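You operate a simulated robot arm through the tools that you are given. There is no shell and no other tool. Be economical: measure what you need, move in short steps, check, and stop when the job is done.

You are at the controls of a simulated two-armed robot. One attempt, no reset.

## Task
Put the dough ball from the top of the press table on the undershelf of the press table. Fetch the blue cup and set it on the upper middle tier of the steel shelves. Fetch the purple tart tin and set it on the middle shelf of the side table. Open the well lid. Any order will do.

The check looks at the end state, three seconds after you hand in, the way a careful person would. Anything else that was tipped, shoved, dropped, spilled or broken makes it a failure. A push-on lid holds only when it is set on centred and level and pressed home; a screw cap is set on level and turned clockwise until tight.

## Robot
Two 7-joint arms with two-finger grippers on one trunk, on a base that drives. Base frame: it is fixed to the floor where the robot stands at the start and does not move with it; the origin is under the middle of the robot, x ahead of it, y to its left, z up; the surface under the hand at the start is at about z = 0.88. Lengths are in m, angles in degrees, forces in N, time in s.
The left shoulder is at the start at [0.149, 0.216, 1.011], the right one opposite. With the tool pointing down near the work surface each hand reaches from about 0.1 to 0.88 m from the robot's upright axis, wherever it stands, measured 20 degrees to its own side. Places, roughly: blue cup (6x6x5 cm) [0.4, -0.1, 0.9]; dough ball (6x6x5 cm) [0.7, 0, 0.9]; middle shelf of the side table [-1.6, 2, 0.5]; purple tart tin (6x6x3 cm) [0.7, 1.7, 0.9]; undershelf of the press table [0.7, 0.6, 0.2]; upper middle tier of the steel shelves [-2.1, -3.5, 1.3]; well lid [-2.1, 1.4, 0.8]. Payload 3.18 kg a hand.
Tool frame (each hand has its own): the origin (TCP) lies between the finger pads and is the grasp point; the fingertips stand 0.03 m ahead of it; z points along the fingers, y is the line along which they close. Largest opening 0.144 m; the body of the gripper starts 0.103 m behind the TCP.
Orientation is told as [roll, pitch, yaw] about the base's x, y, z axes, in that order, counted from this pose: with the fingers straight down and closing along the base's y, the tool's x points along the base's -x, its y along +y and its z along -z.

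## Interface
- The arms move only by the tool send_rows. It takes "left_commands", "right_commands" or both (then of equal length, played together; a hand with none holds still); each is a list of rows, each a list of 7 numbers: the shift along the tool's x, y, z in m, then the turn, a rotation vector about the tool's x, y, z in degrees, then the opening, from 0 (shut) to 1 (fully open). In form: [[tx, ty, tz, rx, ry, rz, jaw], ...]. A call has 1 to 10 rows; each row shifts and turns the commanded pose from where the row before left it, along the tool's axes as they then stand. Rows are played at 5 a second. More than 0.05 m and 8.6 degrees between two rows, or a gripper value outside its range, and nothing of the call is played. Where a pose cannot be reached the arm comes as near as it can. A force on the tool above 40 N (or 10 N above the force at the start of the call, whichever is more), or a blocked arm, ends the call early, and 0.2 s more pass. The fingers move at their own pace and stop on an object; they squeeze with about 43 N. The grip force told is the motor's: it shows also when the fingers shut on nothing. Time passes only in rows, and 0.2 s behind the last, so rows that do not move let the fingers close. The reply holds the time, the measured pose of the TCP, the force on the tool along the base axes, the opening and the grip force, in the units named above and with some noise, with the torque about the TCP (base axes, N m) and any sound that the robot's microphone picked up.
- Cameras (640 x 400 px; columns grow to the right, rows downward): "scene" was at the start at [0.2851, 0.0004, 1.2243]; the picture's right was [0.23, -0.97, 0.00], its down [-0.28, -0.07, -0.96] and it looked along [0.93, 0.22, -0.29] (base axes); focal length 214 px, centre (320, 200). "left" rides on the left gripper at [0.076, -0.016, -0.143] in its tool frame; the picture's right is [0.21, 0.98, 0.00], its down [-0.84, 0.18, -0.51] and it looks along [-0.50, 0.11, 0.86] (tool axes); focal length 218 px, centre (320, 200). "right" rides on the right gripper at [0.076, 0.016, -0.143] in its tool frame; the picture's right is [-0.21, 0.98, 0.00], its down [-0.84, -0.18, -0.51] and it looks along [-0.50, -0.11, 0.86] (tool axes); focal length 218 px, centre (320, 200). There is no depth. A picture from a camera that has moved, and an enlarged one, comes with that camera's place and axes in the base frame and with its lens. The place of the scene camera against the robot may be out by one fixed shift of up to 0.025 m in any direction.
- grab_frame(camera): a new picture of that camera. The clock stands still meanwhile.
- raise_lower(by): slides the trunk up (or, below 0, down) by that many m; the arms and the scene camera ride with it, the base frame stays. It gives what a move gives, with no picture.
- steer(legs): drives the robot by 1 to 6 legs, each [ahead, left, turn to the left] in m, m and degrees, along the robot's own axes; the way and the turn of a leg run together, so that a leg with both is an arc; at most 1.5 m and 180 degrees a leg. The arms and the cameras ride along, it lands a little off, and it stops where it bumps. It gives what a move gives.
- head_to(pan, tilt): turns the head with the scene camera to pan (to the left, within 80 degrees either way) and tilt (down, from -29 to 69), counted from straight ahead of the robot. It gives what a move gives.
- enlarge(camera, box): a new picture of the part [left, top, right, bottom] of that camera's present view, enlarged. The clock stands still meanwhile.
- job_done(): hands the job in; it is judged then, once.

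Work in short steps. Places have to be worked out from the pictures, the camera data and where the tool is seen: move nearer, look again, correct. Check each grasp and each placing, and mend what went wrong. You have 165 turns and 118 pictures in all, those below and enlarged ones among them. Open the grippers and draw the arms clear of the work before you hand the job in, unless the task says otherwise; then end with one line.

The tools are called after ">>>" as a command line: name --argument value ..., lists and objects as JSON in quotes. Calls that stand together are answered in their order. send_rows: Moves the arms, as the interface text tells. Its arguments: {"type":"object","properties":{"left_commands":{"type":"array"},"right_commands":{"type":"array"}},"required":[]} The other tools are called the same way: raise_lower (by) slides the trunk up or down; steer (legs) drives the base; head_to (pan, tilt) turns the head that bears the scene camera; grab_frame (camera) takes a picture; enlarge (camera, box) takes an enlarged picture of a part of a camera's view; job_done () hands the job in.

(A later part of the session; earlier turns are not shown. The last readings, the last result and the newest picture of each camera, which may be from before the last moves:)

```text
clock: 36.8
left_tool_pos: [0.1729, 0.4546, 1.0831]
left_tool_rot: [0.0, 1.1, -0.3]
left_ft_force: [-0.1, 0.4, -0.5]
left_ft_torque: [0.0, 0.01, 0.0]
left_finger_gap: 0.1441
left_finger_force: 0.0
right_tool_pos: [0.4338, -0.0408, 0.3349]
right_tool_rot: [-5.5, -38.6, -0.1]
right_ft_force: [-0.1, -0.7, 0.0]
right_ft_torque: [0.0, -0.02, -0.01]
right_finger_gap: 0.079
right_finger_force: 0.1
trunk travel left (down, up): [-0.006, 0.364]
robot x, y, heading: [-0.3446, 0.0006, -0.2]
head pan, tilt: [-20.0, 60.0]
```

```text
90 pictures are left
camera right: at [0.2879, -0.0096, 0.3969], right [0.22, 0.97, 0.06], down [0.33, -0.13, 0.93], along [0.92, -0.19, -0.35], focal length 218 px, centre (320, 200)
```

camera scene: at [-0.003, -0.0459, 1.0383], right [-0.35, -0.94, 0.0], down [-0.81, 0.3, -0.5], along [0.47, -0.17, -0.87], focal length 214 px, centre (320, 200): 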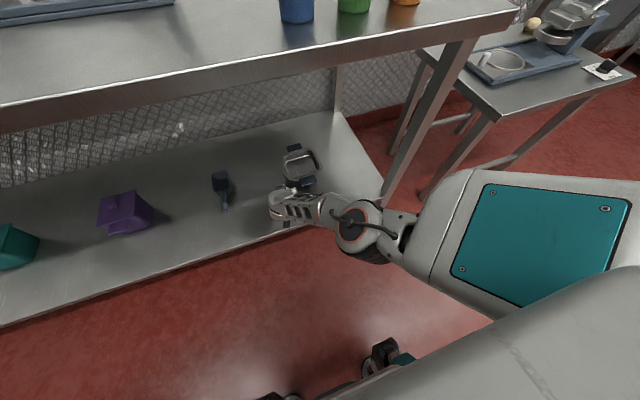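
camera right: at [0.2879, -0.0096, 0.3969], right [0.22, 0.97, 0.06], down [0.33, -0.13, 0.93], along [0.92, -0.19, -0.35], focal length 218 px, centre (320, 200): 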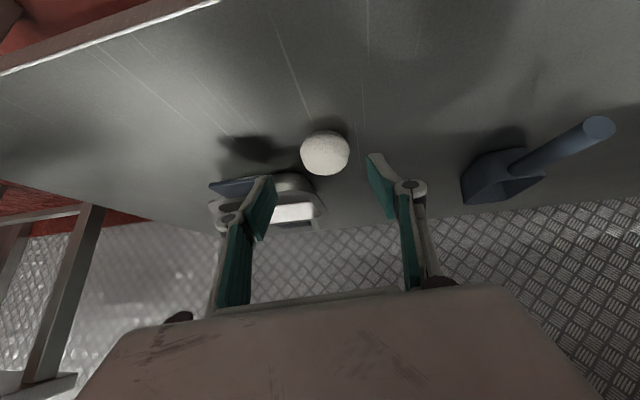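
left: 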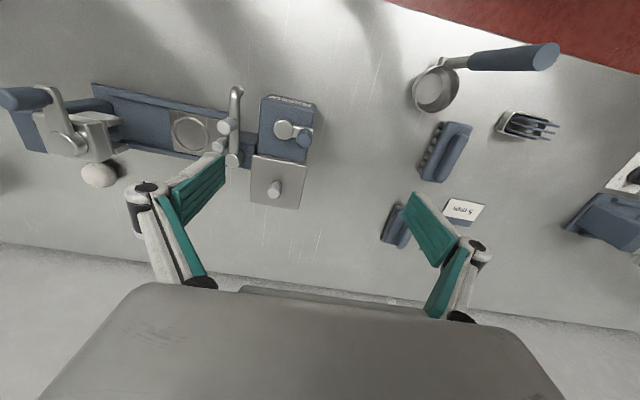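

Dough ball is placed. Driving back and raising the arm again.

>>> steer --legs '[[-0.3, 0, 0]]'

>>> raise_lower --by 0.2

>>> send_rows --right_commands '[[-0.028, 0, -0.035, 0, 0, 0, 0.6], [-0.028, 0, -0.035, 0, 0, 0, 0.6], [-0.028, 0, -0.035, 0, 0, 0, 0.6], [-0.028, 0, -0.035, 0, 0, 0, 0.6], [-0.028, 0, -0.035, 0, 8, 0, 0.6], [-0.023, 0, -0.039, 0, 8, 0, 0.6], [-0.017, 0, -0.0415, 0, 8, 0, 0.6], [-0.012, 0, -0.043, 0, 8, 0, 0.6], [-0.006, 0, -0.044, 0, 6.5, 0, 0.6], [0, 0, 0, 0, 0, 0, 0.6]]'

```text
clock: 38.8
left_tool_pos: [-0.1233, 0.455, 1.0844]
left_tool_rot: [0.0, 1.2, -0.4]
left_ft_force: [0.0, -1.0, -0.2]
left_ft_torque: [-0.02, -0.05, -0.03]
left_finger_gap: 0.1442
left_finger_force: 0.1
right_tool_pos: [0.1383, -0.039, 0.336]
right_tool_rot: [-5.5, -38.6, -0.2]
right_ft_force: [-0.3, -0.6, 0.8]
right_ft_torque: [0.01, 0.02, -0.04]
right_finger_gap: 0.0794
right_finger_force: 0.1
trunk travel left (down, up): [-0.006, 0.364]
robot x, y, heading: [-0.641, 0.0024, -0.5]
head pan, tilt: [-20.0, 60.0]
```

```text
clock: 41.0
left_tool_pos: [-0.1234, 0.4551, 1.2827]
left_tool_rot: [0.0, 1.2, -0.5]
left_ft_force: [0.2, 0.1, 0.0]
left_ft_torque: [0.01, 0.01, 0.0]
left_finger_gap: 0.1441
left_finger_force: 0.0
right_tool_pos: [0.1915, -0.0405, 0.6503]
right_tool_rot: [-5.5, -47.8, -0.2]
right_ft_force: [0.4, 0.7, 0.0]
right_ft_torque: [-0.01, 0.01, 0.02]
right_finger_gap: 0.0794
right_finger_force: 0.0
trunk travel left (down, up): [-0.206, 0.164]
robot x, y, heading: [-0.6436, 0.0032, -0.2]
head pan, tilt: [-20.0, 60.0]
```

```text
clock: 43.4
left_tool_pos: [-0.123, 0.4557, 1.2851]
left_tool_rot: [0.0, 1.1, -0.4]
left_ft_force: [-0.4, 0.2, 1.2]
left_ft_torque: [0.03, 0.03, -0.02]
left_finger_gap: 0.1437
left_finger_force: 0.0
right_tool_pos: [0.1506, -0.0778, 1.0034]
right_tool_rot: [-2.5, -15.5, -8.8]
right_ft_force: [0.5, -0.4, 0.2]
right_ft_torque: [0.0, -0.02, -0.01]
right_finger_gap: 0.0864
right_finger_force: 0.0
right hand out of reach, approached as far as the arm can: row 8, 9
trunk travel left (down, up): [-0.206, 0.164]
robot x, y, heading: [-0.6412, 0.0053, -0.4]
head pan, tilt: [-20.0, 60.0]
stopped in row 10 (right hand): the arm was blocked; the commanded pose is now the measured one
```

Blocked near the folded region again; I'll extend forward while levelling the hand, and check the ball on the shelf in the scene view.

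>>> send_rows --right_commands '[[-0.04, -0.01, 0.01, 0, 5, -3, 0.7], [-0.04, -0.01, 0.01, 0, 5, -3, 0.7], [-0.04, -0.02, 0, 0, 5, -3, 0.7], [0, 0, 0, 0, 0, 0, 0.8]]'

>>> head_to --pan 0 --tilt 40

>>> grab_frame --camera "scene"

```text
clock: 44.4
left_tool_pos: [-0.1217, 0.4548, 1.2845]
left_tool_rot: [-0.1, 1.1, -0.5]
left_ft_force: [0.3, -0.7, -0.8]
left_ft_torque: [-0.02, 0.03, -0.05]
left_finger_gap: 0.1441
left_finger_force: 0.1
right_tool_pos: [0.1348, -0.128, 1.0095]
right_tool_rot: [-2.5, -12.2, -4.8]
right_ft_force: [0.3, 0.3, -0.9]
right_ft_torque: [0.0, -0.02, 0.0]
right_finger_gap: 0.115
right_finger_force: 0.0
right hand out of reach, approached as far as the arm can: row 1, 2, 3
trunk travel left (down, up): [-0.206, 0.164]
robot x, y, heading: [-0.6452, 0.004, -0.5]
head pan, tilt: [-20.0, 60.0]
```

```text
clock: 45.2
left_tool_pos: [-0.1228, 0.4554, 1.2851]
left_tool_rot: [0.0, 1.0, -0.4]
left_ft_force: [-0.8, -0.4, -0.5]
left_ft_torque: [-0.02, -0.01, 0.01]
left_finger_gap: 0.1441
left_finger_force: 0.1
right_tool_pos: [0.1348, -0.1277, 1.0105]
right_tool_rot: [-2.4, -12.3, -4.9]
right_ft_force: [0.3, -0.6, 0.3]
right_ft_torque: [0.0, 0.02, 0.01]
right_finger_gap: 0.1151
right_finger_force: 0.1
trunk travel left (down, up): [-0.206, 0.164]
robot x, y, heading: [-0.642, 0.0016, -0.4]
head pan, tilt: [0.0, 40.0]
```

```text
89 pictures are left
camera scene: at [-0.4715, -0.0207, 1.3098], right [-0.01, -1.0, 0.0], down [-0.64, 0.01, -0.77], along [0.77, -0.01, -0.64], focal length 214 px, centre (320, 200)
```

scene: 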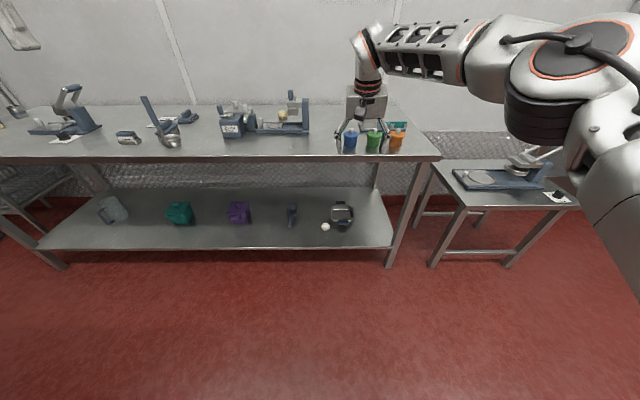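

The dough ball sits on the undershelf. The arm is over-extended now, so I'll retract it while levelling.

>>> send_rows --right_commands '[[0.04, 0, -0.01, 0, 4, 0, 0.8], [0.04, 0, -0.01, 0, 4, -2, 0.8], [0.04, 0, 0, 2, 4, -2, 0.8], [0.02, 0, 0, 0, 0, 0, 0.8], [0, 0, 0, 0, 0, 0, 0.8]]'

```text
clock: 46.4
left_tool_pos: [-0.1227, 0.4558, 1.2842]
left_tool_rot: [0.0, 1.1, -0.5]
left_ft_force: [-0.4, -0.3, 0.5]
left_ft_torque: [0.0, 0.03, 0.02]
left_finger_gap: 0.1442
left_finger_force: 0.1
right_tool_pos: [-0.0066, -0.1173, 1.0129]
right_tool_rot: [-4.7, -0.1, -1.4]
right_ft_force: [1.2, 0.6, 0.1]
right_ft_torque: [0.0, 0.02, 0.0]
right_finger_gap: 0.1151
right_finger_force: 0.1
trunk travel left (down, up): [-0.206, 0.164]
robot x, y, heading: [-0.6432, 0.0033, -0.5]
head pan, tilt: [0.0, 40.0]
```

Level now. Drive forward 0.40 m so the hand comes over the cup, correcting the roll first.

>>> send_rows --right_commands '[[0, 0, -0.02, -4.7, 0, 0, 0.8], [0, 0, 0, 0, 0, 0, 0.8]]'

>>> steer --legs '[[0.4, 0, 0.4]]'

>>> grab_frame --camera "right"

```text
clock: 47.0
left_tool_pos: [-0.1225, 0.456, 1.2841]
left_tool_rot: [0.1, 1.1, -0.3]
left_ft_force: [0.3, -0.4, -0.1]
left_ft_torque: [0.01, 0.02, 0.01]
left_finger_gap: 0.1441
left_finger_force: 0.0
right_tool_pos: [-0.0066, -0.114, 1.0322]
right_tool_rot: [0.0, -0.1, -1.5]
right_ft_force: [0.0, 0.1, 0.1]
right_ft_torque: [-0.01, 0.01, 0.01]
right_finger_gap: 0.1147
right_finger_force: 0.1
trunk travel left (down, up): [-0.206, 0.164]
robot x, y, heading: [-0.6432, 0.0003, -0.6]
head pan, tilt: [0.0, 40.0]
```

```text
clock: 49.5
left_tool_pos: [0.2737, 0.4593, 1.2845]
left_tool_rot: [0.0, 1.0, 0.3]
left_ft_force: [-0.1, 0.2, -0.4]
left_ft_torque: [0.03, 0.0, 0.02]
left_finger_gap: 0.1439
left_finger_force: 0.0
right_tool_pos: [0.3966, -0.1086, 1.0322]
right_tool_rot: [0.0, -0.1, -0.8]
right_ft_force: [-0.1, 0.1, 0.0]
right_ft_torque: [0.03, -0.02, 0.01]
right_finger_gap: 0.1149
right_finger_force: 0.0
trunk travel left (down, up): [-0.206, 0.164]
robot x, y, heading: [-0.2415, 0.0027, 0.1]
head pan, tilt: [0.0, 40.0]
```

```text
88 pictures are left
camera right: at [0.3202, -0.0921, 1.1747], right [0.22, 0.97, 0.0], down [0.84, -0.19, 0.51], along [0.5, -0.11, -0.86], focal length 218 px, centre (320, 200)
```

right: 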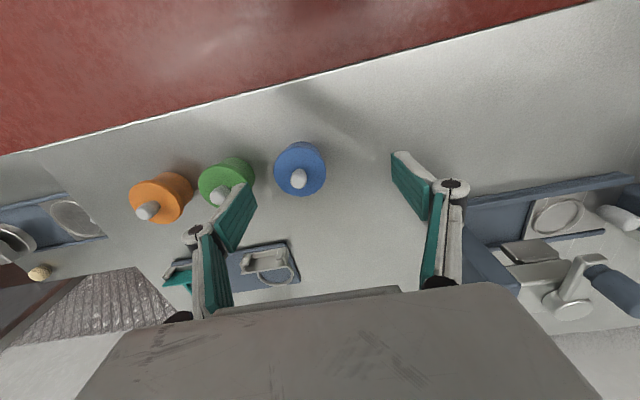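

Blue cup centre ≈[0.417, -0.139], flange at ~0.92, knob top ~0.95. I'll tilt the hand 45° forward (useful for setting it into the shelf) and narrow the jaw to 8.3 cm so it fits beside the green cup.

>>> send_rows --right_commands '[[0.032, -0.008, 0.01, 0, -7.5, 0, 0.58], [0.032, -0.008, 0.005, 0, -7.5, 0, 0.58], [0, -0.009, 0.01, 0, -7.5, 0, 0.58], [0, 0, 0, 0, -7.5, 0, 0.58], [0, 0, 0, 0, -7.5, 0, 0.58], [0, 0, 0, 0, -7.5, 0, 0.58], [0, 0, 0, 0, 0, 0, 0.58]]'

>>> grab_frame --camera "right"

```text
clock: 51.1
left_tool_pos: [0.2736, 0.4598, 1.2853]
left_tool_rot: [0.1, 1.1, 0.2]
left_ft_force: [-0.9, 0.1, 0.2]
left_ft_torque: [0.01, -0.02, -0.04]
left_finger_gap: 0.144
left_finger_force: 0.1
right_tool_pos: [0.335, -0.1332, 1.0039]
right_tool_rot: [0.1, -45.2, -0.9]
right_ft_force: [0.9, 0.3, -0.3]
right_ft_torque: [-0.02, -0.01, 0.01]
right_finger_gap: 0.0834
right_finger_force: 0.0
trunk travel left (down, up): [-0.206, 0.164]
robot x, y, heading: [-0.2417, 0.0028, 0.2]
head pan, tilt: [0.0, 40.0]
```

```text
87 pictures are left
camera right: at [0.1807, -0.1151, 1.0502], right [0.16, 0.98, 0.15], down [0.23, -0.18, 0.96], along [0.96, -0.12, -0.26], focal length 218 px, centre (320, 200)
```

right: 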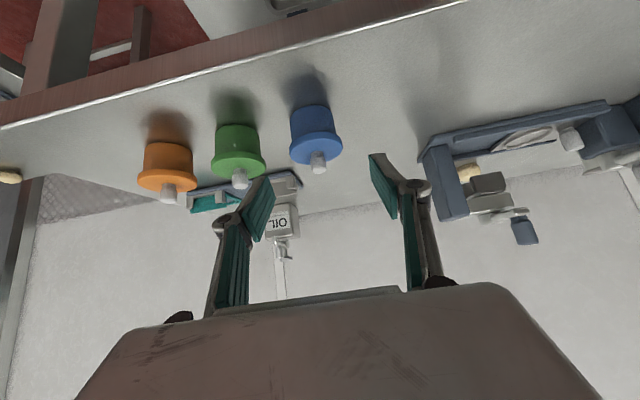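

Flange is at z≈0.915, y≈-0.138, matching. Advance along the fingers 10 cm, then check.

>>> send_rows --right_commands '[[0, 0, 0.035, 0, 0, 0, 0.58], [0, 0, 0.035, 0, 0, 0, 0.58], [0, 0, 0.03, 0, 0, 0, 0.58], [0, 0, 0, 0, 0, 0, 0.58]]'

>>> grab_frame --camera "right"

>>> grab_frame --camera "scene"

```text
clock: 52.1
left_tool_pos: [0.2718, 0.4601, 1.2857]
left_tool_rot: [0.0, 1.0, 0.2]
left_ft_force: [0.0, 0.6, 0.8]
left_ft_torque: [-0.03, -0.03, 0.0]
left_finger_gap: 0.1438
left_finger_force: 0.2
right_tool_pos: [0.4045, -0.1353, 0.9331]
right_tool_rot: [0.0, -45.2, -0.8]
right_ft_force: [-0.5, -0.6, 0.1]
right_ft_torque: [0.0, -0.02, 0.0]
right_finger_gap: 0.0836
right_finger_force: 0.0
trunk travel left (down, up): [-0.206, 0.164]
robot x, y, heading: [-0.243, 0.0049, 0.2]
head pan, tilt: [0.0, 40.0]
```

```text
86 pictures are left
camera right: at [0.2508, -0.1164, 0.9795], right [0.16, 0.98, 0.15], down [0.23, -0.18, 0.96], along [0.96, -0.12, -0.26], focal length 218 px, centre (320, 200)
```

right: 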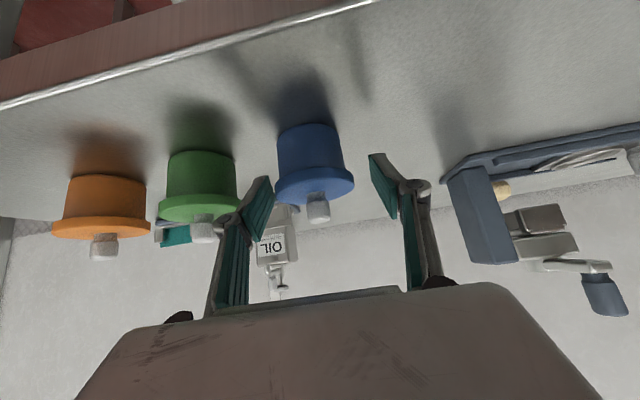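

```text
85 pictures are left
camera scene: at [-0.0706, -0.0197, 1.31], right [0.0, -1.0, 0.0], down [-0.64, 0.0, -0.77], along [0.77, 0.0, -0.64], focal length 214 px, centre (320, 200)
```

scene: 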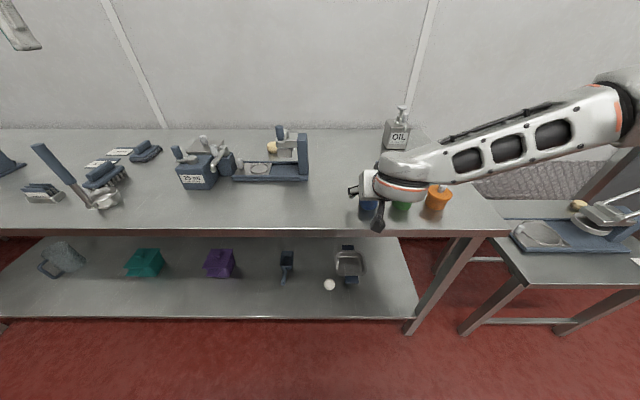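

Cup is between the fingers; 1.6 cm further, then close.

>>> send_rows --right_commands '[[0, 0, 0.017, 0, 0, 0, 0.58], [0, 0, 0, 0, 0, 0, 0.58], [0, 0, 0, 0, 0, 0, 0.3], [0, 0, 0, 0, 0, 0, 0.2], [0, 0, 0, 0, 0, 0, 0.2]]'

>>> grab_frame --camera "right"

```text
clock: 53.3
left_tool_pos: [0.2728, 0.4617, 1.284]
left_tool_rot: [0.0, 1.1, 0.2]
left_ft_force: [-0.5, 0.5, -0.2]
left_ft_torque: [0.03, 0.02, 0.0]
left_finger_gap: 0.1442
left_finger_force: 0.1
right_tool_pos: [0.4168, -0.1349, 0.9216]
right_tool_rot: [-0.1, -45.1, -0.8]
right_ft_force: [0.2, -0.2, 0.6]
right_ft_torque: [0.05, 0.0, -0.01]
right_finger_gap: 0.0642
right_finger_force: 43.2
trunk travel left (down, up): [-0.206, 0.164]
robot x, y, heading: [-0.2415, 0.0001, 0.2]
head pan, tilt: [0.0, 40.0]
```

```text
84 pictures are left
camera right: at [0.2634, -0.1164, 0.9671], right [0.16, 0.98, 0.15], down [0.23, -0.18, 0.96], along [0.96, -0.12, -0.26], focal length 218 px, centre (320, 200)
```

right: 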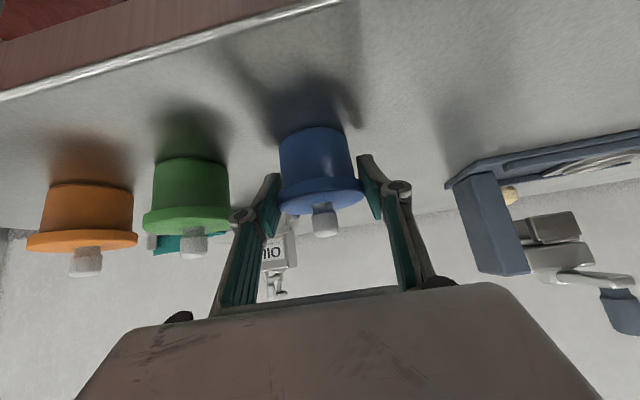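

Gripped at 6.4 cm. Lifting straight up.

>>> send_rows --right_commands '[[-0.007, 0, -0.007, 0, 0, 0, 0], [-0.014, 0, -0.014, 0, 0, 0, 0], [-0.028, 0, -0.028, 0, 0, 0, 0], [-0.03, 0, -0.03, 0, 0, 0, 0], [0, 0, 0, 0, 0, 0, 0]]'

>>> grab_frame --camera "right"

```text
clock: 54.5
left_tool_pos: [0.2743, 0.4611, 1.2838]
left_tool_rot: [0.0, 1.1, 0.2]
left_ft_force: [0.2, -0.3, 0.0]
left_ft_torque: [0.01, 0.03, 0.01]
left_finger_gap: 0.1441
left_finger_force: 0.0
right_tool_pos: [0.4172, -0.1346, 1.0326]
right_tool_rot: [0.0, -45.0, -0.9]
right_ft_force: [0.3, 0.6, -0.1]
right_ft_torque: [-0.01, -0.01, -0.03]
right_finger_gap: 0.0643
right_finger_force: 42.6
trunk travel left (down, up): [-0.206, 0.164]
robot x, y, heading: [-0.2392, 0.0001, -0.2]
head pan, tilt: [0.0, 40.0]
```

```text
83 pictures are left
camera right: at [0.2635, -0.1164, 1.0791], right [0.16, 0.98, 0.15], down [0.23, -0.18, 0.95], along [0.96, -0.12, -0.26], focal length 218 px, centre (320, 200)
```

right: 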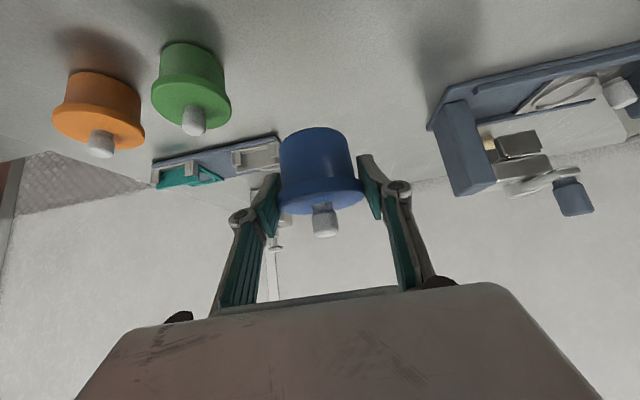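

Cup held upright. Back off from the table and look left for the way and the tart tin.

>>> steer --legs '[[-0.35, 0, 0]]'

>>> head_to --pan 45 --tilt 25

>>> grab_frame --camera "scene"

>>> head_to --pan 80 --tilt 15

>>> grab_frame --camera "scene"

```text
clock: 56.8
left_tool_pos: [-0.0787, 0.4593, 1.2839]
left_tool_rot: [0.0, 1.2, 0.2]
left_ft_force: [0.0, -0.5, -0.6]
left_ft_torque: [-0.02, -0.02, -0.01]
left_finger_gap: 0.1439
left_finger_force: 0.0
right_tool_pos: [0.0648, -0.1363, 1.0322]
right_tool_rot: [-0.1, -45.1, -0.7]
right_ft_force: [-0.3, -0.1, 0.1]
right_ft_torque: [-0.01, 0.0, -0.02]
right_finger_gap: 0.0644
right_finger_force: 43.0
trunk travel left (down, up): [-0.206, 0.164]
robot x, y, heading: [-0.5943, 0.0023, 0.3]
head pan, tilt: [0.0, 40.0]
```

```text
clock: 57.9
left_tool_pos: [-0.0762, 0.4591, 1.2851]
left_tool_rot: [0.0, 1.1, 0.2]
left_ft_force: [0.3, 0.0, 0.0]
left_ft_torque: [0.0, 0.02, -0.02]
left_finger_gap: 0.144
left_finger_force: 0.1
right_tool_pos: [0.0659, -0.1363, 1.0336]
right_tool_rot: [0.0, -45.1, -0.8]
right_ft_force: [0.4, -0.4, -1.3]
right_ft_torque: [0.02, 0.01, 0.0]
right_finger_gap: 0.064
right_finger_force: 43.2
trunk travel left (down, up): [-0.206, 0.164]
robot x, y, heading: [-0.5951, 0.0015, 0.4]
head pan, tilt: [45.0, 25.0]
```

```text
82 pictures are left
camera scene: at [-0.4413, 0.0443, 1.3331], right [0.71, -0.71, 0.0], down [-0.3, -0.3, -0.91], along [0.64, 0.64, -0.42], focal length 214 px, centre (320, 200)
```

scene: 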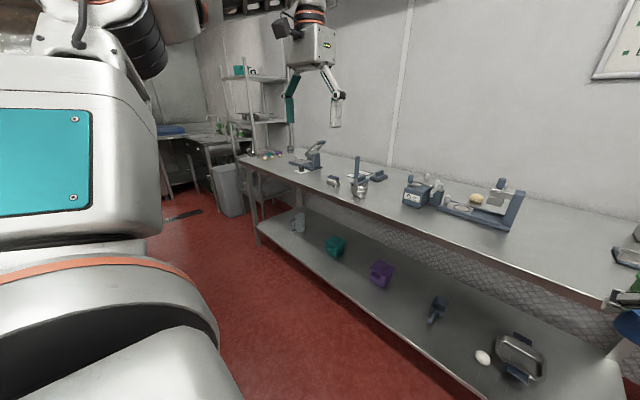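

```text
clock: 58.9
left_tool_pos: [-0.078, 0.4585, 1.285]
left_tool_rot: [0.1, 1.1, 0.2]
left_ft_force: [1.0, -0.5, 0.0]
left_ft_torque: [0.0, 0.03, 0.01]
left_finger_gap: 0.144
left_finger_force: 0.0
right_tool_pos: [0.0656, -0.1361, 1.0324]
right_tool_rot: [0.0, -45.0, -0.9]
right_ft_force: [-0.3, 0.6, -0.5]
right_ft_torque: [0.01, 0.0, 0.03]
right_finger_gap: 0.064
right_finger_force: 43.0
trunk travel left (down, up): [-0.206, 0.164]
robot x, y, heading: [-0.594, 0.0006, 0.1]
head pan, tilt: [80.0, 15.0]
```

```text
81 pictures are left
camera scene: at [-0.4903, 0.071, 1.3494], right [0.99, -0.17, 0.0], down [-0.04, -0.26, -0.97], along [0.17, 0.95, -0.26], focal length 214 px, centre (320, 200)
```

scene: 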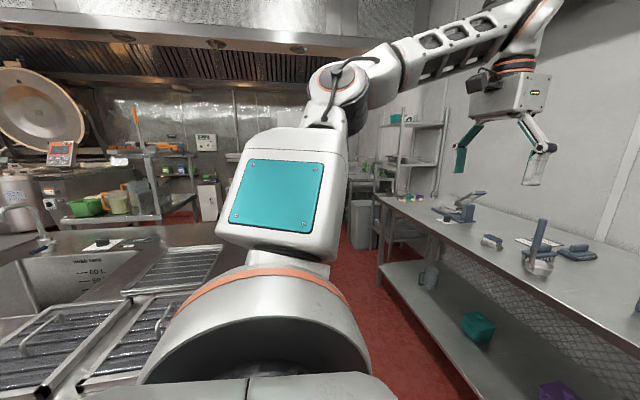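

The lane between island and table is free around x≈-0.3. I'll raise the cup hand, then drive forward 0.25 and strafe left 1.4 m toward the tin.

>>> send_rows --right_commands '[[-0.0035, 0, -0.039, 0, 0, 0, 0], [-0.0035, 0, -0.039, 0, 0, 0, 0], [-0.0035, 0, -0.039, 0, 0, 0, 0], [-0.0035, 0, -0.039, 0, 0, 0, 0], [0, 0, 0, 0, 0, 0, 0]]'

>>> steer --legs '[[0.25, 0, 0], [0, 1.4, 0]]'

>>> head_to --pan 20 --tilt 35

>>> grab_frame --camera "scene"

```text
clock: 60.1
left_tool_pos: [-0.0776, 0.4598, 1.2829]
left_tool_rot: [0.0, 1.2, 0.2]
left_ft_force: [-0.4, 0.2, 0.4]
left_ft_torque: [0.01, 0.03, 0.01]
left_finger_gap: 0.144
left_finger_force: 0.0
right_tool_pos: [-0.0352, -0.1334, 1.1523]
right_tool_rot: [-0.2, -45.0, -0.8]
right_ft_force: [0.3, 0.0, -0.6]
right_ft_torque: [0.02, 0.03, 0.0]
right_finger_gap: 0.0643
right_finger_force: 42.8
trunk travel left (down, up): [-0.206, 0.164]
robot x, y, heading: [-0.5927, -0.0015, 0.2]
head pan, tilt: [80.0, 15.0]
```

```text
clock: 73.9
left_tool_pos: [0.1889, 1.8381, 1.2834]
left_tool_rot: [0.1, 1.1, -0.8]
left_ft_force: [0.1, 0.1, 0.3]
left_ft_torque: [0.01, -0.02, 0.0]
left_finger_gap: 0.1439
left_finger_force: 0.0
right_tool_pos: [0.2202, 1.2446, 1.1526]
right_tool_rot: [-0.1, -45.1, -1.9]
right_ft_force: [0.2, 0.2, -0.2]
right_ft_torque: [-0.03, -0.01, 0.01]
right_finger_gap: 0.0641
right_finger_force: 43.2
trunk travel left (down, up): [-0.206, 0.164]
robot x, y, heading: [-0.3366, 1.3872, -0.9]
head pan, tilt: [80.0, 15.0]
```

```text
clock: 75.2
left_tool_pos: [0.1893, 1.8378, 1.2845]
left_tool_rot: [0.0, 1.1, -0.8]
left_ft_force: [-0.9, -0.2, 0.4]
left_ft_torque: [-0.02, 0.02, -0.05]
left_finger_gap: 0.1442
left_finger_force: 0.0
right_tool_pos: [0.2201, 1.2445, 1.1534]
right_tool_rot: [-0.1, -45.1, -1.9]
right_ft_force: [1.2, 0.4, -0.4]
right_ft_torque: [-0.01, 0.03, 0.0]
right_finger_gap: 0.0641
right_finger_force: 43.3
trunk travel left (down, up): [-0.206, 0.164]
robot x, y, heading: [-0.3388, 1.3904, -1.0]
head pan, tilt: [20.0, 35.0]
```

```text
80 pictures are left
camera scene: at [-0.1651, 1.3951, 1.3174], right [0.33, -0.94, 0.0], down [-0.54, -0.19, -0.82], along [0.77, 0.27, -0.57], focal length 214 px, centre (320, 200)
```

scene: 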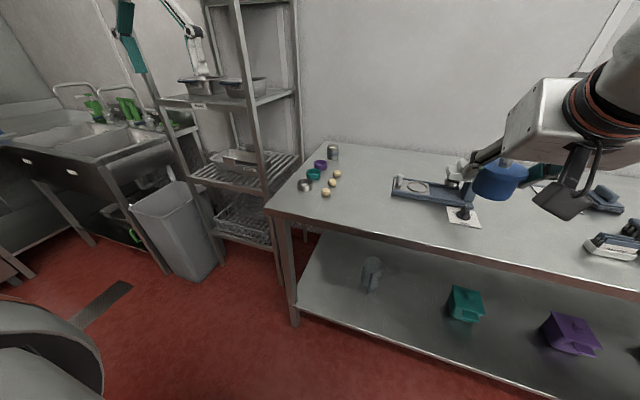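

The tin cluster is visible at the table's left end. Zooming in.

>>> enlarge --camera "scene" --box '[270, 120, 430, 220]'

```text
4.00 times, centred on (350, 170) of scene
camera zoom: at [-0.1651, 1.3951, 1.3174], right [0.33, -0.94, 0.0], down [-0.54, -0.19, -0.82], along [0.77, 0.27, -0.57], focal length 858 px, centre (200, 320)
```

zoom: 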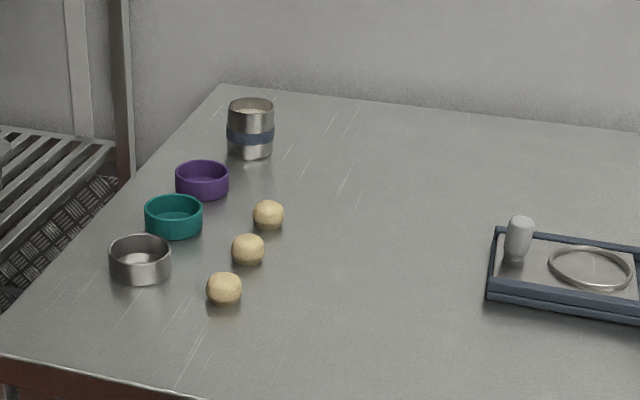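

Purple tin ≈[0.667, 1.685]. I'll drive up to the table (robot x≈-0.05) for the left hand.

>>> steer --legs '[[0.28, 0.05, 1]]'

>>> grab_frame --camera "left"

```text
clock: 77.2
left_tool_pos: [0.4618, 1.8961, 1.2843]
left_tool_rot: [0.0, 1.1, 0.2]
left_ft_force: [-0.2, -0.6, -0.3]
left_ft_torque: [0.03, 0.06, -0.02]
left_finger_gap: 0.144
left_finger_force: 0.0
right_tool_pos: [0.5031, 1.3021, 1.1531]
right_tool_rot: [0.0, -45.2, -0.9]
right_ft_force: [-0.1, -0.7, -0.9]
right_ft_torque: [0.01, 0.02, -0.01]
right_finger_gap: 0.0638
right_finger_force: 43.1
trunk travel left (down, up): [-0.206, 0.164]
robot x, y, heading: [-0.054, 1.4342, 0.2]
head pan, tilt: [20.0, 35.0]
```

```text
78 pictures are left
camera left: at [0.3875, 1.8783, 1.4279], right [-0.21, 0.98, 0.0], down [0.85, 0.18, 0.49], along [0.48, 0.11, -0.87], focal length 218 px, centre (320, 200)
```

left: 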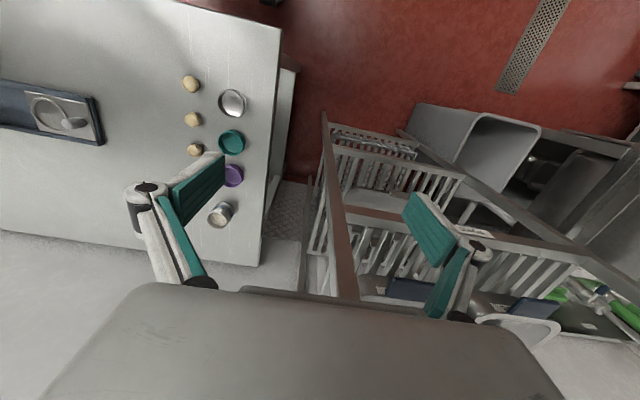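

Refined tin ≈[0.655, 1.705]. I'll bring the left hand over with a 30° tilt to a pre-grasp point.

>>> send_rows --left_commands '[[0, -0.045, 0.02, 0, -7.75, 0, 0.8], [0, -0.045, 0.02, 0, -7.75, 0, 0.6], [0, -0.045, 0.02, 0, -7.75, 0, 0.58], [0, -0.045, 0.02, 0, -7.75, 0, 0.58], [-0.0014, -0.002, 0.0444, 0, 0, 0, 0.58], [-0.0014, -0.002, 0.0444, 0, 0, 0, 0.58], [-0.0014, -0.002, 0.0444, 0, 0, 0, 0.58], [-0.0014, -0.002, 0.0444, 0, 0, 0, 0.58], [0, 0, 0, 0, 0, 0, 0.58]]'

>>> grab_frame --camera "left"

```text
clock: 78.9
left_tool_pos: [0.561, 1.8873, 1.1833]
left_tool_rot: [-1.1, -29.2, 0.4]
left_ft_force: [-18.1, -13.0, -0.2]
left_ft_torque: [0.43, -0.46, 0.86]
left_finger_gap: 0.0928
left_finger_force: 0.1
left hand out of reach, approached as far as the arm can: row 3, 4, 5, 6, 7, 8
right_tool_pos: [0.5004, 1.3024, 1.1531]
right_tool_rot: [-0.2, -45.1, -0.8]
right_ft_force: [0.1, 0.0, -0.8]
right_ft_torque: [-0.01, 0.01, -0.02]
right_finger_gap: 0.0638
right_finger_force: 43.2
trunk travel left (down, up): [-0.206, 0.164]
robot x, y, heading: [-0.0516, 1.4379, 0.1]
head pan, tilt: [20.0, 35.0]
stopped in row 8 (left hand): the force on the tool passed its limit at 45 N (the readings are from after the stop); the commanded pose is now the measured one
```

```text
77 pictures are left
camera left: at [0.4252, 1.8726, 1.2707], right [-0.18, 0.98, -0.12], down [0.49, 0.19, 0.85], along [0.85, 0.1, -0.51], focal length 218 px, centre (320, 200)
```

left: 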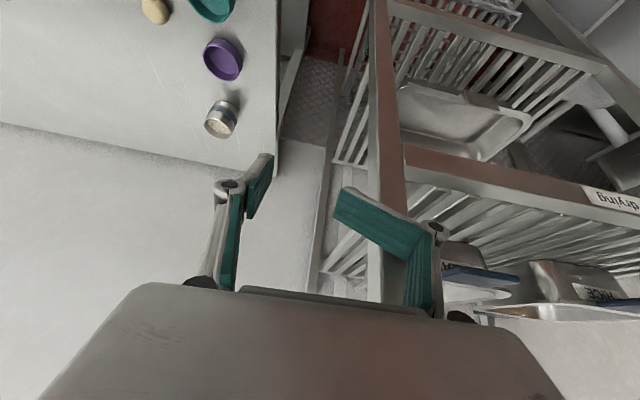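

The left finger touched the drying rack's post. Backing straight off it first.

>>> send_rows --left_commands '[[0.035, 0, -0.0195, 0, 0, 0, 0.58], [0.0437, 0, -0.0243, 0, 0, 0, 0.58], [0, 0, 0, 0, 0, 0, 0.58]]'

>>> head_to --pan 45 --tilt 15

>>> grab_frame --camera "scene"

```text
clock: 79.7
left_tool_pos: [0.4759, 1.8941, 1.1832]
left_tool_rot: [-1.1, -29.2, -0.1]
left_ft_force: [1.0, -0.5, -0.4]
left_ft_torque: [0.02, 0.0, -0.02]
left_finger_gap: 0.0834
left_finger_force: 0.1
left hand out of reach, approached as far as the arm can: row 2
right_tool_pos: [0.505, 1.302, 1.1527]
right_tool_rot: [-0.2, -45.0, -0.8]
right_ft_force: [-0.7, -0.3, -0.8]
right_ft_torque: [0.04, 0.01, 0.0]
right_finger_gap: 0.0641
right_finger_force: 43.0
trunk travel left (down, up): [-0.206, 0.164]
robot x, y, heading: [-0.0554, 1.4385, -0.5]
head pan, tilt: [20.0, 35.0]
```

```text
clock: 80.6
left_tool_pos: [0.4761, 1.8946, 1.1835]
left_tool_rot: [-1.0, -29.3, -0.1]
left_ft_force: [0.0, -0.6, 0.7]
left_ft_torque: [0.01, 0.03, 0.03]
left_finger_gap: 0.0836
left_finger_force: 0.2
right_tool_pos: [0.5037, 1.3032, 1.1525]
right_tool_rot: [-0.2, -45.2, -0.8]
right_ft_force: [0.0, 0.0, -1.5]
right_ft_torque: [-0.02, 0.0, -0.04]
right_finger_gap: 0.0638
right_finger_force: 42.9
trunk travel left (down, up): [-0.206, 0.164]
robot x, y, heading: [-0.053, 1.437, 0.1]
head pan, tilt: [45.0, 15.0]
```

```text
76 pictures are left
camera scene: at [0.0977, 1.4816, 1.3493], right [0.71, -0.71, 0.0], down [-0.18, -0.18, -0.97], along [0.68, 0.68, -0.26], focal length 214 px, centre (320, 200)
```

scene: 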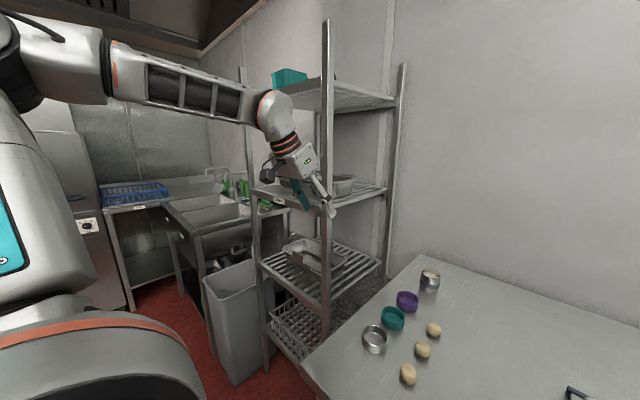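

Nothing looks displaced. The arm is too folded here; backing 0.13 m gives it room, then shift the hand right.

>>> steer --legs '[[-0.13, 0, 0]]'

>>> send_rows --left_commands '[[-0.015, -0.045, 0.005, 0, 0, 0, 0.58], [-0.015, -0.045, 0.005, 0, 0, 0, 0.58], [-0.015, -0.045, 0.005, 0, 0, 0, 0.58], [-0.015, -0.045, 0.005, 0, 0, 0, 0.58], [0, 0, 0, 0, 0, 0, 0.58]]'

```text
clock: 81.9
left_tool_pos: [0.3441, 1.8927, 1.1833]
left_tool_rot: [-1.1, -29.3, -0.1]
left_ft_force: [-0.4, -0.3, 0.0]
left_ft_torque: [-0.03, 0.0, -0.03]
left_finger_gap: 0.0838
left_finger_force: 0.1
right_tool_pos: [0.3721, 1.3013, 1.1522]
right_tool_rot: [-0.2, -45.1, -0.9]
right_ft_force: [-0.6, -0.1, 0.8]
right_ft_torque: [-0.04, 0.0, 0.0]
right_finger_gap: 0.0637
right_finger_force: 43.5
trunk travel left (down, up): [-0.206, 0.164]
robot x, y, heading: [-0.1836, 1.4357, 0.1]
head pan, tilt: [45.0, 15.0]
```

```text
clock: 83.1
left_tool_pos: [0.4197, 1.8406, 1.2601]
left_tool_rot: [-1.3, -28.8, -0.8]
left_ft_force: [-0.1, -0.2, -1.4]
left_ft_torque: [-0.05, -0.02, 0.02]
left_finger_gap: 0.0835
left_finger_force: 0.0
left hand out of reach, approached as far as the arm can: row 1, 2, 3, 4
right_tool_pos: [0.3714, 1.3021, 1.1543]
right_tool_rot: [-0.1, -45.1, -0.9]
right_ft_force: [0.2, 0.5, -0.6]
right_ft_torque: [0.01, -0.02, -0.01]
right_finger_gap: 0.0639
right_finger_force: 42.9
trunk travel left (down, up): [-0.206, 0.164]
robot x, y, heading: [-0.1846, 1.4355, 0.2]
head pan, tilt: [45.0, 15.0]
```

Still limited; moving forward-down first (away from the fold), rack kept at distance.

>>> send_rows --left_commands '[[0.01, -0.02, 0.04, 0, 0, 0, 0.58], [0.01, -0.02, 0.04, 0, 0, 0, 0.58], [0.01, -0.02, 0.04, 0, 0, 0, 0.58], [0.01, -0.02, 0.04, 0, 0, 0, 0.58], [0, 0, 0, 0, 0, 0, 0.58]]'

>>> grab_frame --camera "left"

```text
clock: 84.3
left_tool_pos: [0.4851, 1.8758, 1.1569]
left_tool_rot: [-1.6, -28.9, -0.9]
left_ft_force: [0.1, -0.1, 0.1]
left_ft_torque: [0.03, 0.02, -0.02]
left_finger_gap: 0.0835
left_finger_force: 0.1
left hand out of reach, approached as far as the arm can: row 1, 2, 3, 4
right_tool_pos: [0.3727, 1.3006, 1.1541]
right_tool_rot: [-0.1, -45.1, -0.8]
right_ft_force: [-0.4, 0.0, 0.4]
right_ft_torque: [0.0, -0.01, 0.01]
right_finger_gap: 0.064
right_finger_force: 43.3
trunk travel left (down, up): [-0.206, 0.164]
robot x, y, heading: [-0.1857, 1.4371, 0.2]
head pan, tilt: [45.0, 15.0]
```

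```text
75 pictures are left
camera left: at [0.3486, 1.8656, 1.2444], right [-0.16, 0.98, -0.12], down [0.5, 0.19, 0.85], along [0.85, 0.07, -0.52], focal length 218 px, centre (320, 200)
```

left: 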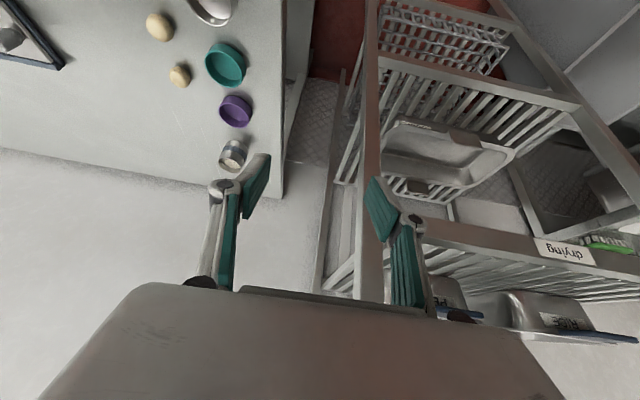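

The tilt seems to limit this arm's posture. I'll go back a bit, level to vertical and then move right.

>>> send_rows --left_commands '[[0.03, 0, -0.03, 0, 7.5, 0, 0.58], [0.02, -0.01, -0.03, 0, 7.5, 0, 0.58], [0, -0.03, 0, 0, 7.5, 0, 0.58], [0, -0.045, 0, 0, 7, 0, 0.58], [0, -0.045, 0, 0, 0, 0, 0.58], [0, -0.045, 0, 0, 0, 0, 0.58], [0, 0, 0, 0, 0, 0, 0.58]]'

```text
clock: 85.9
left_tool_pos: [0.4038, 1.7058, 1.1915]
left_tool_rot: [-1.0, 0.0, -0.6]
left_ft_force: [-1.2, -0.5, -0.3]
left_ft_torque: [-0.01, -0.08, -0.02]
left_finger_gap: 0.0837
left_finger_force: 0.1
left hand out of reach, approached as far as the arm can: row 6
right_tool_pos: [0.369, 1.3019, 1.155]
right_tool_rot: [-0.1, -45.3, -0.8]
right_ft_force: [-0.3, -0.3, 0.5]
right_ft_torque: [-0.02, -0.04, -0.02]
right_finger_gap: 0.064
right_finger_force: 43.4
trunk travel left (down, up): [-0.206, 0.164]
robot x, y, heading: [-0.1853, 1.44, 0.2]
head pan, tilt: [45.0, 15.0]
```

Vertical works. Now forward and down toward above the tin.

>>> send_rows --left_commands '[[-0.035, 0, 0.028, 0, 0, 0, 0.58], [-0.035, 0, 0.028, 0, 0, 0, 0.58], [-0.035, 0, 0.028, 0, 0, 0, 0.58], [-0.035, 0, 0.028, 0, 0, 0, 0.58], [-0.035, 0, 0.028, 0, 0, 0, 0.58], [0, 0, 0, 0, 0, 0, 0.58]]'

>>> grab_frame --camera "left"

```text
clock: 87.3
left_tool_pos: [0.4852, 1.7458, 1.0777]
left_tool_rot: [-0.9, 0.1, -0.6]
left_ft_force: [-1.5, -0.7, 0.8]
left_ft_torque: [0.0, -0.04, -0.04]
left_finger_gap: 0.0835
left_finger_force: 0.1
left hand out of reach, approached as far as the arm can: row 1, 2, 3, 4, 5
right_tool_pos: [0.3719, 1.3011, 1.1538]
right_tool_rot: [-0.1, -45.0, -0.9]
right_ft_force: [1.0, -0.8, -0.3]
right_ft_torque: [0.02, 0.03, 0.05]
right_finger_gap: 0.0643
right_finger_force: 42.8
trunk travel left (down, up): [-0.206, 0.164]
robot x, y, heading: [-0.1867, 1.4379, 0.0]
head pan, tilt: [45.0, 15.0]
```

```text
74 pictures are left
camera left: at [0.4083, 1.7324, 1.2203], right [-0.2, 0.98, -0.02], down [0.85, 0.18, 0.5], along [0.5, 0.09, -0.86], focal length 218 px, centre (320, 200)
```

left: 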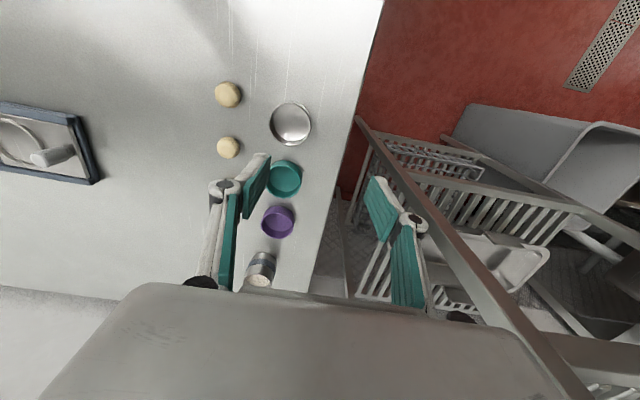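

Reach seems worse with the wrist above the shoulder, so I'll raise the trunk and then go down and forward.

>>> raise_lower --by 0.16

>>> send_rows --left_commands '[[0, -0.01, 0.04, 0, 0, 0, 0.58], [0, -0.01, 0.04, 0, 0, 0, 0.58], [0, -0.01, 0.04, 0, 0, 0, 0.58], [-0.02, -0.005, 0.04, 0, 0, 0, 0.58], [-0.04, -0.005, 0.02, 0, 0, 0, 0.58], [-0.04, 0, 0, 0, 0, 0, 0.58], [0, 0, 0, 0, 0, 0, 0.58]]'

>>> grab_frame --camera "left"

```text
clock: 89.1
left_tool_pos: [0.4538, 1.7478, 1.3276]
left_tool_rot: [-0.8, -8.4, -0.6]
left_ft_force: [1.1, -0.4, -0.4]
left_ft_torque: [0.04, 0.04, 0.01]
left_finger_gap: 0.0835
left_finger_force: 0.0
right_tool_pos: [0.3722, 1.3027, 1.3139]
right_tool_rot: [-0.1, -45.1, -1.0]
right_ft_force: [0.2, 0.3, 0.5]
right_ft_torque: [-0.02, -0.01, 0.03]
right_finger_gap: 0.0638
right_finger_force: 43.1
trunk travel left (down, up): [-0.366, 0.004]
robot x, y, heading: [-0.185, 1.4373, 0.3]
head pan, tilt: [45.0, 15.0]
```

```text
clock: 90.7
left_tool_pos: [0.5175, 1.7858, 1.1981]
left_tool_rot: [-0.8, -8.5, -0.6]
left_ft_force: [0.5, -0.5, -0.5]
left_ft_torque: [-0.01, -0.02, 0.04]
left_finger_gap: 0.0837
left_finger_force: 0.0
left hand out of reach, approached as far as the arm can: row 2, 3, 4, 5, 6
right_tool_pos: [0.3717, 1.3027, 1.3132]
right_tool_rot: [-0.1, -45.0, -0.8]
right_ft_force: [0.9, -0.4, 0.3]
right_ft_torque: [0.0, -0.02, 0.01]
right_finger_gap: 0.0641
right_finger_force: 43.2
trunk travel left (down, up): [-0.366, 0.004]
robot x, y, heading: [-0.1803, 1.436, 0.4]
head pan, tilt: [45.0, 15.0]
```

```text
73 pictures are left
camera left: at [0.419, 1.7723, 1.3264], right [-0.19, 0.98, -0.05], down [0.76, 0.18, 0.63], along [0.62, 0.09, -0.78], focal length 218 px, centre (320, 200)
```

left: 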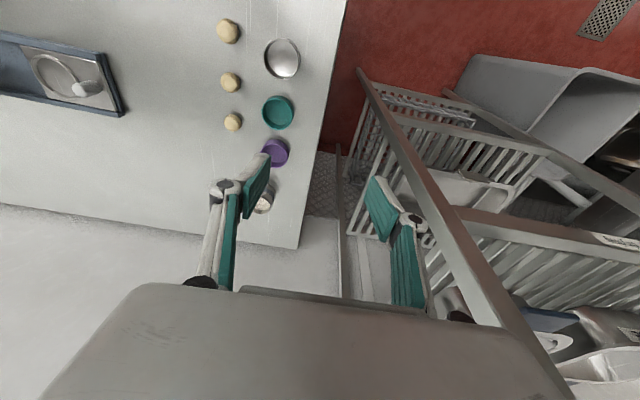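

The left arm is stuck in an awkward posture. The right arm works well, so I'll use it for everything: first deliver the cup. Tuck the left hand, back off, go back right and look toward the steel shelves.

>>> send_rows --left_commands '[[0.04, 0, -0.02, 0, 4, 0, 0.58], [0.04, 0.01, -0.01, 0, 4.5, 0, 0.58], [0.04, 0.01, 0, 0, 0, 0, 0.58], [0, 0, 0, 0, 0, 0, 0.58]]'

>>> steer --legs '[[-0.2, 0, 0], [0, -1.5, 0], [0, 0, -90]]'

>>> head_to --pan 0 --tilt 15

>>> grab_frame --camera "scene"

```text
clock: 91.7
left_tool_pos: [0.3946, 1.8101, 1.2166]
left_tool_rot: [-1.0, 0.3, -0.8]
left_ft_force: [-0.2, 0.6, -0.7]
left_ft_torque: [0.05, 0.05, 0.0]
left_finger_gap: 0.0834
left_finger_force: 0.0
right_tool_pos: [0.3742, 1.3025, 1.3117]
right_tool_rot: [-0.2, -44.9, -0.9]
right_ft_force: [1.0, -0.2, 0.1]
right_ft_torque: [-0.04, 0.0, 0.03]
right_finger_gap: 0.0637
right_finger_force: 43.2
trunk travel left (down, up): [-0.366, 0.004]
robot x, y, heading: [-0.1879, 1.4352, 0.0]
head pan, tilt: [45.0, 15.0]
```

```text
clock: 93.3
left_tool_pos: [0.2094, 1.8075, 1.2194]
left_tool_rot: [-0.9, 0.1, -0.9]
left_ft_force: [-0.3, 0.1, -0.1]
left_ft_torque: [0.03, 0.03, -0.01]
left_finger_gap: 0.0837
left_finger_force: 0.0
right_tool_pos: [0.1866, 1.2988, 1.3136]
right_tool_rot: [-0.1, -45.3, -1.0]
right_ft_force: [-0.6, 0.7, -0.6]
right_ft_torque: [-0.01, -0.02, 0.01]
right_finger_gap: 0.064
right_finger_force: 42.6
trunk travel left (down, up): [-0.366, 0.004]
robot x, y, heading: [-0.3694, 1.4358, -0.2]
head pan, tilt: [45.0, 15.0]
stopped in leg 1: the robot was blocked; the commanded pose is now the measured one
```

```text
clock: 94.4
left_tool_pos: [0.2108, 1.8074, 1.2155]
left_tool_rot: [-0.9, 0.1, -0.9]
left_ft_force: [-0.6, 0.5, -1.0]
left_ft_torque: [0.0, 0.03, 0.01]
left_finger_gap: 0.0835
left_finger_force: 0.0
right_tool_pos: [0.1878, 1.3006, 1.3138]
right_tool_rot: [-0.1, -45.2, -0.9]
right_ft_force: [-0.7, 0.0, -0.5]
right_ft_torque: [0.01, 0.03, -0.03]
right_finger_gap: 0.0643
right_finger_force: 43.0
trunk travel left (down, up): [-0.366, 0.004]
robot x, y, heading: [-0.3689, 1.4386, -0.4]
head pan, tilt: [0.0, 15.0]
```

```text
72 pictures are left
camera scene: at [-0.2388, 1.4141, 1.5122], right [0.0, -1.0, 0.0], down [-0.26, 0.0, -0.97], along [0.97, 0.0, -0.26], focal length 214 px, centre (320, 200)
```

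scene: 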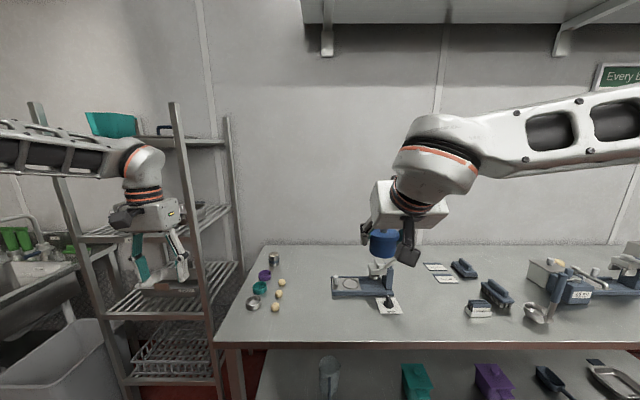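

The rear bumped the island at x≈-0.37. Nudge forward and strafe right.

>>> steer --legs '[[0.05, 0, 0], [0, -1.45, 0]]'

>>> head_to --pan -80 --tilt 15

>>> grab_frame --camera "scene"

```text
clock: 107.9
left_tool_pos: [0.2592, 0.3493, 1.2181]
left_tool_rot: [-0.8, 0.1, -1.1]
left_ft_force: [0.2, 0.6, 0.1]
left_ft_torque: [-0.01, 0.02, 0.02]
left_finger_gap: 0.0836
left_finger_force: 0.0
right_tool_pos: [0.2359, -0.1577, 1.3131]
right_tool_rot: [-0.1, -45.1, -1.2]
right_ft_force: [1.0, 0.0, -0.5]
right_ft_torque: [-0.03, 0.02, -0.04]
right_finger_gap: 0.0639
right_finger_force: 42.7
trunk travel left (down, up): [-0.366, 0.004]
robot x, y, heading: [-0.3219, -0.0174, -0.2]
head pan, tilt: [0.0, 15.0]
```

```text
clock: 109.4
left_tool_pos: [0.2582, 0.3482, 1.2173]
left_tool_rot: [-0.9, 0.1, -1.1]
left_ft_force: [0.5, 0.4, -0.8]
left_ft_torque: [0.06, 0.0, 0.02]
left_finger_gap: 0.0835
left_finger_force: 0.1
right_tool_pos: [0.2358, -0.1591, 1.3125]
right_tool_rot: [-0.1, -45.2, -1.1]
right_ft_force: [-0.2, 0.2, -0.1]
right_ft_torque: [-0.01, 0.01, 0.03]
right_finger_gap: 0.064
right_finger_force: 43.3
trunk travel left (down, up): [-0.366, 0.004]
robot x, y, heading: [-0.3234, -0.0202, -0.2]
head pan, tilt: [-80.0, 15.0]
```

```text
71 pictures are left
camera scene: at [-0.2691, -0.135, 1.5122], right [-0.99, -0.17, 0.0], down [-0.04, 0.26, -0.97], along [0.17, -0.95, -0.26], focal length 214 px, centre (320, 200)
```

scene: 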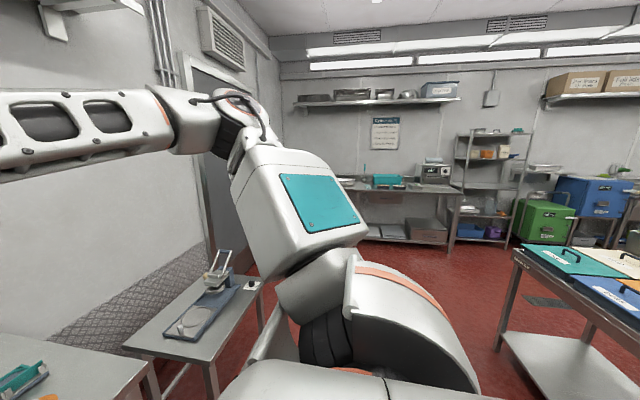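

The steel shelves stand at about [-2.15, -3.5]; tier z≈1.29 with top tier about 1.64. I'll turn to face -y and drive around the lidded counter.

>>> steer --legs '[[-0.12, 0, 0], [0, 0, -90], [1.3, 0, 0], [1.0, 0, 0]]'

>>> head_to --pan -45 --tilt 12

>>> grab_frame --camera "scene"

```text
clock: 125.3
left_tool_pos: [-0.0591, -2.887, 1.2177]
left_tool_rot: [-1.0, 0.2, -90.2]
left_ft_force: [0.0, -1.3, 0.0]
left_ft_torque: [0.0, 0.0, -0.03]
left_finger_gap: 0.0833
left_finger_force: 0.1
right_tool_pos: [-0.5676, -2.8699, 1.3129]
right_tool_rot: [-0.1, -45.1, -90.3]
right_ft_force: [0.1, -0.8, -0.6]
right_ft_torque: [0.02, 0.04, 0.02]
right_finger_gap: 0.0639
right_finger_force: 42.7
trunk travel left (down, up): [-0.366, 0.004]
robot x, y, heading: [-0.442, -2.3099, -89.3]
head pan, tilt: [-80.0, 15.0]
```

```text
clock: 126.3
left_tool_pos: [-0.0593, -2.8861, 1.2178]
left_tool_rot: [-0.9, 0.1, -90.3]
left_ft_force: [0.1, 0.3, 0.3]
left_ft_torque: [0.01, 0.01, 0.01]
left_finger_gap: 0.0837
left_finger_force: 0.0
right_tool_pos: [-0.5679, -2.8697, 1.314]
right_tool_rot: [0.0, -45.0, -90.2]
right_ft_force: [-0.7, -0.3, -0.3]
right_ft_torque: [0.0, 0.01, 0.0]
right_finger_gap: 0.0639
right_finger_force: 42.9
trunk travel left (down, up): [-0.366, 0.004]
robot x, y, heading: [-0.4408, -2.3117, -89.2]
head pan, tilt: [-45.0, 12.0]
```

```text
70 pictures are left
camera scene: at [-0.5065, -2.4398, 1.5171], right [-0.71, 0.7, 0.0], down [0.15, 0.15, -0.98], along [-0.68, -0.7, -0.21], focal length 214 px, centre (320, 200)
```

scene: 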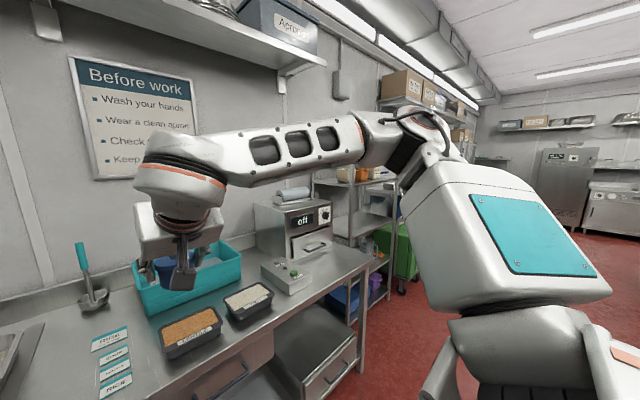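

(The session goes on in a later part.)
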